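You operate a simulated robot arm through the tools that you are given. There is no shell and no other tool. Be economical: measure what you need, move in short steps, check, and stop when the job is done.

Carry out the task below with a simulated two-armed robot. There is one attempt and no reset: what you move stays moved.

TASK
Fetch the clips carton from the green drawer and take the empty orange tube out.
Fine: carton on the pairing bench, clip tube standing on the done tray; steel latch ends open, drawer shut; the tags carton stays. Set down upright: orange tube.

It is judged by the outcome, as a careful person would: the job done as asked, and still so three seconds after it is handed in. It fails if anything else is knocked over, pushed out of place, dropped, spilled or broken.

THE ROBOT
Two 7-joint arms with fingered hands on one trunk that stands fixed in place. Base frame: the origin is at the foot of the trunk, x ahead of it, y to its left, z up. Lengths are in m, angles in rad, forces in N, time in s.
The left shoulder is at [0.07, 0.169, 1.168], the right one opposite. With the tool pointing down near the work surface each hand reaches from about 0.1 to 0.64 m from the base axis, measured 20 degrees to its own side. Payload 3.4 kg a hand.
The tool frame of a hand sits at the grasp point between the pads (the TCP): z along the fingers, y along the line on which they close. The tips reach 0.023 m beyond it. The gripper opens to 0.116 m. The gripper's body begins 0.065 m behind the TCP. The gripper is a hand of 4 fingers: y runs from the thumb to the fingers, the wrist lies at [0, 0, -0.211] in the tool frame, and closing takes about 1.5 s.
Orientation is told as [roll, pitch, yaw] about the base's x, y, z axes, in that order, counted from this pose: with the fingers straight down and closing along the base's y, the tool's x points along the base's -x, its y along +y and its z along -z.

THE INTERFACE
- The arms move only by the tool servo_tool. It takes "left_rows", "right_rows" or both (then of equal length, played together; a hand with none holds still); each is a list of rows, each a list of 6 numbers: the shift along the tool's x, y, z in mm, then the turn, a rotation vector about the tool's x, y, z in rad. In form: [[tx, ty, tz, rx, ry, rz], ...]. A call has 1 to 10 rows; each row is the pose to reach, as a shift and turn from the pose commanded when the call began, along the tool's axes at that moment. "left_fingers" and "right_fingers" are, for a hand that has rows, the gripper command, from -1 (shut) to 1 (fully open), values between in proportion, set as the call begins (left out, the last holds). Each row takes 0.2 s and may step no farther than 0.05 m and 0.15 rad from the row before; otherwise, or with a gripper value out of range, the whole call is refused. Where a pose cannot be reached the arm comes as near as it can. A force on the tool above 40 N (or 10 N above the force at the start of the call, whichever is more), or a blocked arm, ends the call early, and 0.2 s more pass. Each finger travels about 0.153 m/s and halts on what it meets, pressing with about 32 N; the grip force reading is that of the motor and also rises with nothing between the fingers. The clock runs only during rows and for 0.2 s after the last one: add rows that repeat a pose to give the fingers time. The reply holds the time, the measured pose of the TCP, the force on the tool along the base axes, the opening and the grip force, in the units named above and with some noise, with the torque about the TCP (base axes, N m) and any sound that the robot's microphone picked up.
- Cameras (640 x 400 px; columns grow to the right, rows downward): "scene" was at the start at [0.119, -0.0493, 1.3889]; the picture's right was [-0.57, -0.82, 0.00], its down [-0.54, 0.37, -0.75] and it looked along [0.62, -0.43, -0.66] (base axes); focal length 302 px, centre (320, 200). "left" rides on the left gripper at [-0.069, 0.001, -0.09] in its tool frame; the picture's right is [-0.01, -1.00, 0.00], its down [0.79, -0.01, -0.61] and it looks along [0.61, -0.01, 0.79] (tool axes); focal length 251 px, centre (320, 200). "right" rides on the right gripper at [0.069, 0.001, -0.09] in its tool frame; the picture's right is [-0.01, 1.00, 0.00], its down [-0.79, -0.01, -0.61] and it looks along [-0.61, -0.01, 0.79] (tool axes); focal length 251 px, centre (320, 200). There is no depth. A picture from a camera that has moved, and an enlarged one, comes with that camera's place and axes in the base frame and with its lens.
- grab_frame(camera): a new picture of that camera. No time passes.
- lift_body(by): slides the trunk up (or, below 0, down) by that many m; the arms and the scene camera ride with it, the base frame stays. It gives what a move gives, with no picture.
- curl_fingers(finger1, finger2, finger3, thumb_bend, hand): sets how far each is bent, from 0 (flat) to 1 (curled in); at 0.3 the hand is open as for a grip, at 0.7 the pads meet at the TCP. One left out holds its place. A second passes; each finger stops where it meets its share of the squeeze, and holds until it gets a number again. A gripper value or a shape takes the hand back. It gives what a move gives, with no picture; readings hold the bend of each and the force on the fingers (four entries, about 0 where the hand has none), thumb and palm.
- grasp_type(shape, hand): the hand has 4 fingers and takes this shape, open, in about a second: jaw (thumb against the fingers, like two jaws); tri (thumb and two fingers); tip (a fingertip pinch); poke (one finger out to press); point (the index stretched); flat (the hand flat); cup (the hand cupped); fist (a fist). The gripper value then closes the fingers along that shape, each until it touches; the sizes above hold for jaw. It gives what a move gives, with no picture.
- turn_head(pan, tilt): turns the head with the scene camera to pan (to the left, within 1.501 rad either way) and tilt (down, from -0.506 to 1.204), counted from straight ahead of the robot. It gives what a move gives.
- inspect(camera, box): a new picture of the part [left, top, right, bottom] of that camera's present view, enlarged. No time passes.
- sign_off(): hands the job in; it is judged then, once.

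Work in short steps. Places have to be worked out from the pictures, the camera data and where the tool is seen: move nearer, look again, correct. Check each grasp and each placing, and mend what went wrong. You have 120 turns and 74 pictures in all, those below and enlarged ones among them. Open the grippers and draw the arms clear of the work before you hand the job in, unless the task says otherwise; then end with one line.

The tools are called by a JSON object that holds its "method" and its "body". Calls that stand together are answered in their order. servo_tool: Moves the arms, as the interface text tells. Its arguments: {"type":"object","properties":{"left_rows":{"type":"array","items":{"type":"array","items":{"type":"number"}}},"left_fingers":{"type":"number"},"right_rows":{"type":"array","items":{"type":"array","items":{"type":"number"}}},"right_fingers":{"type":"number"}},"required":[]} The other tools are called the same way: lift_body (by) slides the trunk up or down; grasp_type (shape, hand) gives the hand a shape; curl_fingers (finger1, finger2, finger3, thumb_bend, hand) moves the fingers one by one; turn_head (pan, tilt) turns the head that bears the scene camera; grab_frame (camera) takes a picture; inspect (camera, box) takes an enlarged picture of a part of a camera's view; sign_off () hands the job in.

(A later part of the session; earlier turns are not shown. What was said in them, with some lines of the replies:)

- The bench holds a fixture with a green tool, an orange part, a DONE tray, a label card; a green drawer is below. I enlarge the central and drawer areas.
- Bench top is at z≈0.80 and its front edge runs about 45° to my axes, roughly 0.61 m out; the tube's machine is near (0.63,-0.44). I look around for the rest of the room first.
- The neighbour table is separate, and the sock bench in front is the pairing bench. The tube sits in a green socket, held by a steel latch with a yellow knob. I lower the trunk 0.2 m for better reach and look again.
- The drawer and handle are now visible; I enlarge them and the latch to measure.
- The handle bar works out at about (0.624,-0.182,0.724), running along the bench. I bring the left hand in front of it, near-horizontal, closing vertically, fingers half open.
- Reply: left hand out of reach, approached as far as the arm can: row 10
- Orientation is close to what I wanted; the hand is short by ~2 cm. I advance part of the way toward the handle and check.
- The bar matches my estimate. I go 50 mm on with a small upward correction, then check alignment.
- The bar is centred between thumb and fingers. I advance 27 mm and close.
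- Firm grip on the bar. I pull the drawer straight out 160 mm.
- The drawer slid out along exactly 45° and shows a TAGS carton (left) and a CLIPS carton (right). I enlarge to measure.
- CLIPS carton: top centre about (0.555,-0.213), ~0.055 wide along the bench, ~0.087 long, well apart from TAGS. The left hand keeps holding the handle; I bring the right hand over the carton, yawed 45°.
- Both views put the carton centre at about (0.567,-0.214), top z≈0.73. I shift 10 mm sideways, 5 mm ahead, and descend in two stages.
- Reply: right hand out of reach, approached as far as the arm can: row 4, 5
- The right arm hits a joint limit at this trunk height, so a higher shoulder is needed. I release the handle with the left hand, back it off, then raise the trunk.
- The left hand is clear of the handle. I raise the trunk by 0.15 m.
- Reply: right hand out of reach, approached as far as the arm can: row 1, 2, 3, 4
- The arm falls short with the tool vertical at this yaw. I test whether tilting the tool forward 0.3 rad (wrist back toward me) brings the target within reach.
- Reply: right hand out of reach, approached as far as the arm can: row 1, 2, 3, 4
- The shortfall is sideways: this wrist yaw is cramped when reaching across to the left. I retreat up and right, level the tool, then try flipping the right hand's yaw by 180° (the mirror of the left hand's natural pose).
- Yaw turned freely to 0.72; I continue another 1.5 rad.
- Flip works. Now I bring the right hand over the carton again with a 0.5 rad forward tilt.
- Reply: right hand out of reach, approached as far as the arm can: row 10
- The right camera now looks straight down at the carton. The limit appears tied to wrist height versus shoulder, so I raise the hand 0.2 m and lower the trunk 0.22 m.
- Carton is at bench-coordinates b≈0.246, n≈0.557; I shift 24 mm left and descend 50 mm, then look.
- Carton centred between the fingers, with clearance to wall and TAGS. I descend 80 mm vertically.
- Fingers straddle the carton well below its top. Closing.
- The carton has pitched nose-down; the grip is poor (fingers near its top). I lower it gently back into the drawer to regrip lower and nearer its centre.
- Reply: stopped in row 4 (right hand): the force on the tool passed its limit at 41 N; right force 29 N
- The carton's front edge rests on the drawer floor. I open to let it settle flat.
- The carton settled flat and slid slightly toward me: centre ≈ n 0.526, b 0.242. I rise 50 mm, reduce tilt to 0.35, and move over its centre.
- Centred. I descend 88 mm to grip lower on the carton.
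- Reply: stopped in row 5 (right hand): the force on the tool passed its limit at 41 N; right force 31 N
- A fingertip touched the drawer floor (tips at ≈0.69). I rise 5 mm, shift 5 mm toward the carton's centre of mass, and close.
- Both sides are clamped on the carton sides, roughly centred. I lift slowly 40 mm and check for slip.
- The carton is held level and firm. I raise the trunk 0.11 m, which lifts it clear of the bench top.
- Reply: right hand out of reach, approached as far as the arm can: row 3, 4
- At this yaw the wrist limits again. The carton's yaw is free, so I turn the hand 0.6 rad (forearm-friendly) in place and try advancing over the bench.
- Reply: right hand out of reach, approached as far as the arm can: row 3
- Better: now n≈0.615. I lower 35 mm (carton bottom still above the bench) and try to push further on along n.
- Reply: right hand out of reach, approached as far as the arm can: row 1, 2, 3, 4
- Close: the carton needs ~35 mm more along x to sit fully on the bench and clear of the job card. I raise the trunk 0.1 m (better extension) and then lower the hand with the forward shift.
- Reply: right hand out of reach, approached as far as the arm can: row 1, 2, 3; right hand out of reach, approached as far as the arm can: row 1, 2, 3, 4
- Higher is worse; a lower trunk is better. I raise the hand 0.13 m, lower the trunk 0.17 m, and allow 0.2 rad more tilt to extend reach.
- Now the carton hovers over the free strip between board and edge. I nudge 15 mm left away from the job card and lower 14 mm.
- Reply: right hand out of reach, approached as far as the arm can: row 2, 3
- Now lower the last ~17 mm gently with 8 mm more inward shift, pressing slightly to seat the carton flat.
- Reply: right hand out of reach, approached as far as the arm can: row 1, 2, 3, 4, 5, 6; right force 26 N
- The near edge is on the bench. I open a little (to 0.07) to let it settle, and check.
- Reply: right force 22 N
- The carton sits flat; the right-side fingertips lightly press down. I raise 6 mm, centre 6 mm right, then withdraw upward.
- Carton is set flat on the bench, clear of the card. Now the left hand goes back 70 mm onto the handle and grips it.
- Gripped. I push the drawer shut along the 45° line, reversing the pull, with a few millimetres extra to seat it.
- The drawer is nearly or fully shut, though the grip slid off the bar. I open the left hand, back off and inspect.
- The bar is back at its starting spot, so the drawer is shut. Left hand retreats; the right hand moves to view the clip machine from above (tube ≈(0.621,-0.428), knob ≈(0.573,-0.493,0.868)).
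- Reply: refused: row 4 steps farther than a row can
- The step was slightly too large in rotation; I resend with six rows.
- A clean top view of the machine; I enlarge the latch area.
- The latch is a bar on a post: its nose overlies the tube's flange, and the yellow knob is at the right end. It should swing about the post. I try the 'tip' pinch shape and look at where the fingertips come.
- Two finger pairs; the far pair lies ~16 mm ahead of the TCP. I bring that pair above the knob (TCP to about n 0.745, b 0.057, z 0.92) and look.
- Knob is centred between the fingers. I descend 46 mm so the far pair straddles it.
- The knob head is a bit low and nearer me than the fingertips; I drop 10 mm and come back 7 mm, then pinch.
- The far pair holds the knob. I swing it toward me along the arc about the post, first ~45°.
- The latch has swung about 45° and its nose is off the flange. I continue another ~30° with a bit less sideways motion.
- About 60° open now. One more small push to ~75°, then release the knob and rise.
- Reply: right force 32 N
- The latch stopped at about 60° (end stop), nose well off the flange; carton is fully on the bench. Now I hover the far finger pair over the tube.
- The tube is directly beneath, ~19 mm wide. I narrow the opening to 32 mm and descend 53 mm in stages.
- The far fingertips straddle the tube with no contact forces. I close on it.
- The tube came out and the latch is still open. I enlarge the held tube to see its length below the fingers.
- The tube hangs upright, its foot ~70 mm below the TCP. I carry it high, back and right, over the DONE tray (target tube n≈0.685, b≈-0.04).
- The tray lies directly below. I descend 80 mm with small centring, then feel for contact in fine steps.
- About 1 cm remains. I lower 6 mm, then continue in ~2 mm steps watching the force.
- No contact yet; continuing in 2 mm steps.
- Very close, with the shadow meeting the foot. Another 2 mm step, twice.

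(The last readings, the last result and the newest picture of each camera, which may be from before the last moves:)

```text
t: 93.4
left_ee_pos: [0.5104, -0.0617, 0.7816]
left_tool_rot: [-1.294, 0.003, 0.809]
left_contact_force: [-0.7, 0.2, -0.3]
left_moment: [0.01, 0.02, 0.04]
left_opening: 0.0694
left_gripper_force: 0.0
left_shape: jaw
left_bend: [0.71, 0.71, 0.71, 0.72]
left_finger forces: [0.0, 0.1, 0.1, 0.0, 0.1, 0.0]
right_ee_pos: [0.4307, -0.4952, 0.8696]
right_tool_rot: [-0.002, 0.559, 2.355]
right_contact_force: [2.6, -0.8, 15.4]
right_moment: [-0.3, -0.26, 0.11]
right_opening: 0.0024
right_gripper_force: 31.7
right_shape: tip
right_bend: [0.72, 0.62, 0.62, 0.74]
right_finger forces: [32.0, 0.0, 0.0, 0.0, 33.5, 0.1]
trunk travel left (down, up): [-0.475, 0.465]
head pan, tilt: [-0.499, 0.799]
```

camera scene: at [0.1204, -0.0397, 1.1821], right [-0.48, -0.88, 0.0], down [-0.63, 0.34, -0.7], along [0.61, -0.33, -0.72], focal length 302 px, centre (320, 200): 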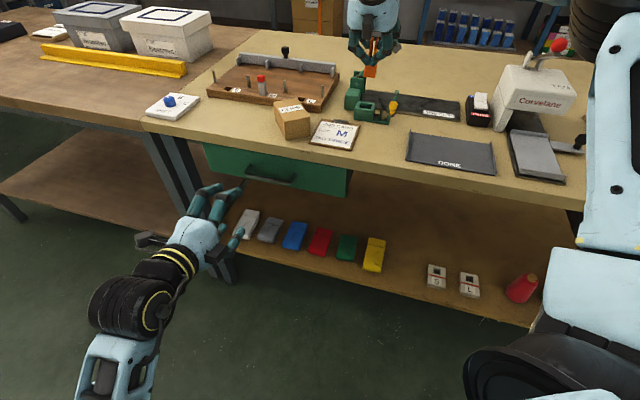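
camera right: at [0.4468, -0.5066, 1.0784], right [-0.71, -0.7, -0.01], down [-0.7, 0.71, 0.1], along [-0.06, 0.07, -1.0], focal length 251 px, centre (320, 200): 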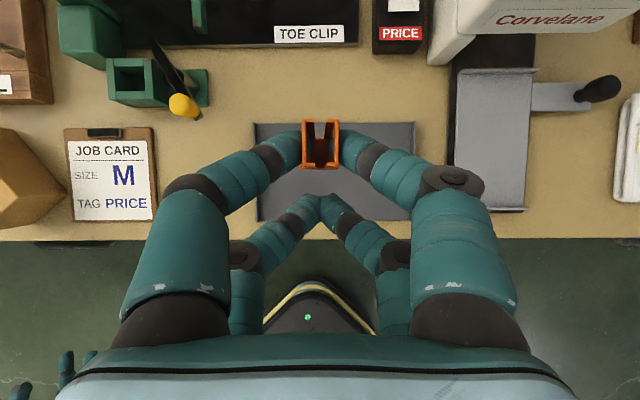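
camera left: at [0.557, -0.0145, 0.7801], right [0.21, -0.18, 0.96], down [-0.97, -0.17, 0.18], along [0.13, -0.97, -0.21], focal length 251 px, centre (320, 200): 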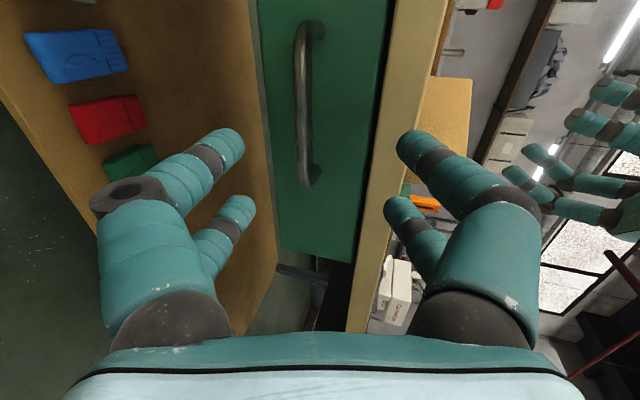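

The foot is seated (15 N). I ease up 1 mm and open the fingers modestly.

{"method": "servo_tool", "body": {"right_rows": [[0.5, 0, -0.9, 0, 0, 0], [0.5, 0, -0.9, 0, 0, 0]]}}

{"method": "servo_tool", "body": {"right_rows": [[0, 0, 0, 0, 0, 0], [0, 0, 0, 0, 0, 0], [0, 0, 0, 0, 0, 0], [0, 0, 0, 0, 0, 0]], "right_fingers": -0.35}}

{"method": "grab_frame", "body": {"camera": "right"}}

```text
t: 94.0
left_ee_pos: [0.5109, -0.0609, 0.7804]
left_tool_rot: [-1.291, 0.001, 0.81]
left_contact_force: [-0.9, -0.6, 0.7]
left_moment: [-0.04, -0.01, 0.0]
left_opening: 0.0693
left_gripper_force: 0.1
left_shape: jaw
left_bend: [0.71, 0.71, 0.71, 0.72]
left_finger forces: [0.0, 0.0, 0.1, 0.0, 0.1, 0.0]
right_ee_pos: [0.4301, -0.4953, 0.8694]
right_tool_rot: [0.0, 0.556, 2.353]
right_contact_force: [2.0, -0.1, 12.3]
right_moment: [-0.23, -0.21, 0.08]
right_opening: 0.0022
right_gripper_force: 32.0
right_shape: tip
right_bend: [0.72, 0.62, 0.62, 0.74]
right_finger forces: [31.5, 0.1, 0.0, 0.2, 33.3, 0.1]
trunk travel left (down, up): [-0.475, 0.465]
head pan, tilt: [-0.499, 0.799]
```

```text
t: 95.0
left_ee_pos: [0.5123, -0.0618, 0.7803]
left_tool_rot: [-1.288, 0.001, 0.809]
left_contact_force: [0.0, 0.6, 0.6]
left_moment: [0.02, -0.01, -0.05]
left_opening: 0.0692
left_gripper_force: 0.0
left_shape: jaw
left_bend: [0.71, 0.71, 0.71, 0.72]
left_finger forces: [0.0, 0.1, 0.1, 0.1, 0.0, 0.0]
right_ee_pos: [0.4298, -0.4973, 0.8672]
right_tool_rot: [-0.002, 0.555, 2.355]
right_contact_force: [-0.5, 0.4, -0.2]
right_moment: [0.03, 0.01, 0.0]
right_opening: 0.0374
right_gripper_force: 0.2
right_shape: tip
right_bend: [0.73, 0.73, 0.73, 0.78]
right_finger forces: [0.0, 0.0, 0.0, 0.0, 0.0, 0.0]
trunk travel left (down, up): [-0.475, 0.465]
head pan, tilt: [-0.499, 0.799]
```

```text
5 pictures are left
camera right: at [0.4388, -0.5068, 0.9818], right [-0.71, -0.7, -0.01], down [-0.7, 0.71, 0.1], along [-0.06, 0.07, -1.0], focal length 251 px, centre (320, 200)
```

right: 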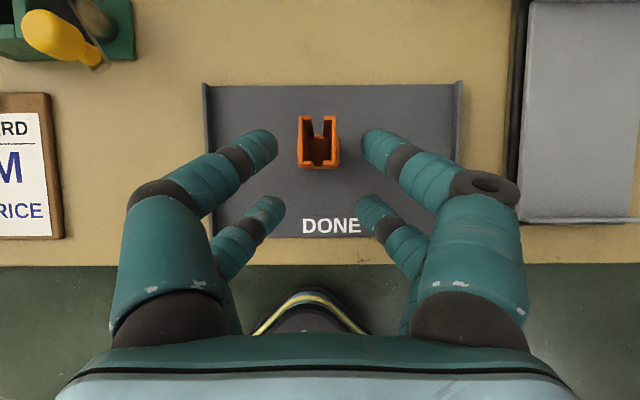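

The tube stands free on the tray. I lift the hand straight up 110 mm and then withdraw it toward me.

{"method": "servo_tool", "body": {"right_rows": [[11, 0, -17, 0, 0, 0], [24, 0, -38, 0, 0, 0], [40, 0, -64, 0, 0, 0], [58, 0, -93, 0, 0, 0], [36, 0, -107, 0, 0, 0], [6, 0, -125, 0, 0, 0], [-28, 0, -147, 0, 0, 0], [-62, 0, -168, 0, 0, 0]]}}

{"method": "servo_tool", "body": {"left_rows": [[0, 0, -25, 0, 0, 0], [0, 0, -50, 0, 0, 0], [0, 0, -75, 0, 0, 0]], "left_fingers": 1, "right_rows": [[0, 0, 0, 0, 0, 0], [0, 0, 0, 0, 0, 0], [0, 0, 0, 0, 0, 0]], "right_fingers": 1}}

{"method": "grab_frame", "body": {"camera": "scene"}}

```text
t: 96.8
left_ee_pos: [0.5108, -0.0629, 0.7816]
left_tool_rot: [-1.292, 0.0, 0.809]
left_contact_force: [-0.2, -0.1, 0.0]
left_moment: [-0.02, 0.0, -0.02]
left_opening: 0.069
left_gripper_force: 0.0
left_shape: jaw
left_bend: [0.71, 0.71, 0.71, 0.72]
left_finger forces: [0.1, 0.0, 0.1, 0.0, 0.1, 0.0]
right_ee_pos: [0.3303, -0.3974, 0.9785]
right_tool_rot: [-0.002, 0.557, 2.353]
right_contact_force: [0.4, -1.2, 0.5]
right_moment: [-0.02, 0.0, 0.03]
right_opening: 0.0373
right_gripper_force: 0.0
right_shape: tip
right_bend: [0.73, 0.73, 0.73, 0.77]
right_finger forces: [0.0, 0.0, 0.1, 0.1, 0.0, 0.1]
trunk travel left (down, up): [-0.475, 0.465]
head pan, tilt: [-0.499, 0.799]
```

```text
t: 97.6
left_ee_pos: [0.4574, -0.0134, 0.8027]
left_tool_rot: [-1.293, 0.001, 0.809]
left_contact_force: [-0.7, -0.4, -1.4]
left_moment: [0.01, -0.02, 0.01]
left_opening: 0.1159
left_gripper_force: 0.2
left_shape: jaw
left_bend: [0.3, 0.3, 0.3, 0.3]
left_finger forces: [0.0, 0.0, 0.1, 0.1, 0.0, 0.0]
right_ee_pos: [0.3316, -0.3976, 0.9779]
right_tool_rot: [-0.002, 0.556, 2.354]
right_contact_force: [0.6, -0.1, -0.1]
right_moment: [-0.03, 0.04, -0.04]
right_opening: 0.1159
right_gripper_force: 0.0
right_shape: tip
right_bend: [0.3, 0.3, 0.3, 0.3]
right_finger forces: [0.0, 0.0, 0.0, 0.0, 0.1, 0.0]
trunk travel left (down, up): [-0.475, 0.465]
head pan, tilt: [-0.499, 0.799]
```

```text
4 pictures are left
camera scene: at [0.1199, -0.0394, 1.1821], right [-0.48, -0.88, 0.0], down [-0.63, 0.34, -0.7], along [0.61, -0.33, -0.72], focal length 302 px, centre (320, 200)
```

scene: 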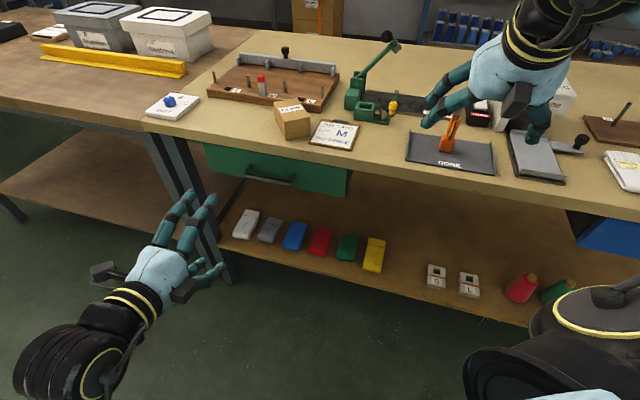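

The tube stands on the tray, the drawer looks shut and the carton is on the bench. I enlarge the work area and the drawer once to confirm.

{"method": "inspect", "body": {"camera": "scene", "box": [190, 70, 510, 200]}}

```text
2.00 times, centred on (350, 135) of scene
camera zoom: at [0.1199, -0.0394, 1.1821], right [-0.48, -0.88, 0.0], down [-0.63, 0.34, -0.7], along [0.61, -0.33, -0.72], focal length 604 px, centre (260, 330)
```

zoom: 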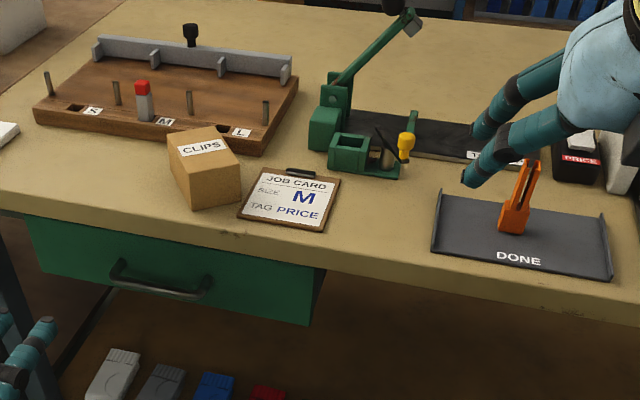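

Everything checks out: the drawer front is back at its original plane, the latch is swung open, the tube is upright on DONE, and both hands are open and clear of the bench. Handing in.

{"method": "sign_off", "body": {}}

```text
The job is handed in.
```

The clips carton is on the pairing bench and the empty orange tube stands upright on the DONE tray. The steel latch is swung open, the drawer is shut, and the tags carton is still inside it.
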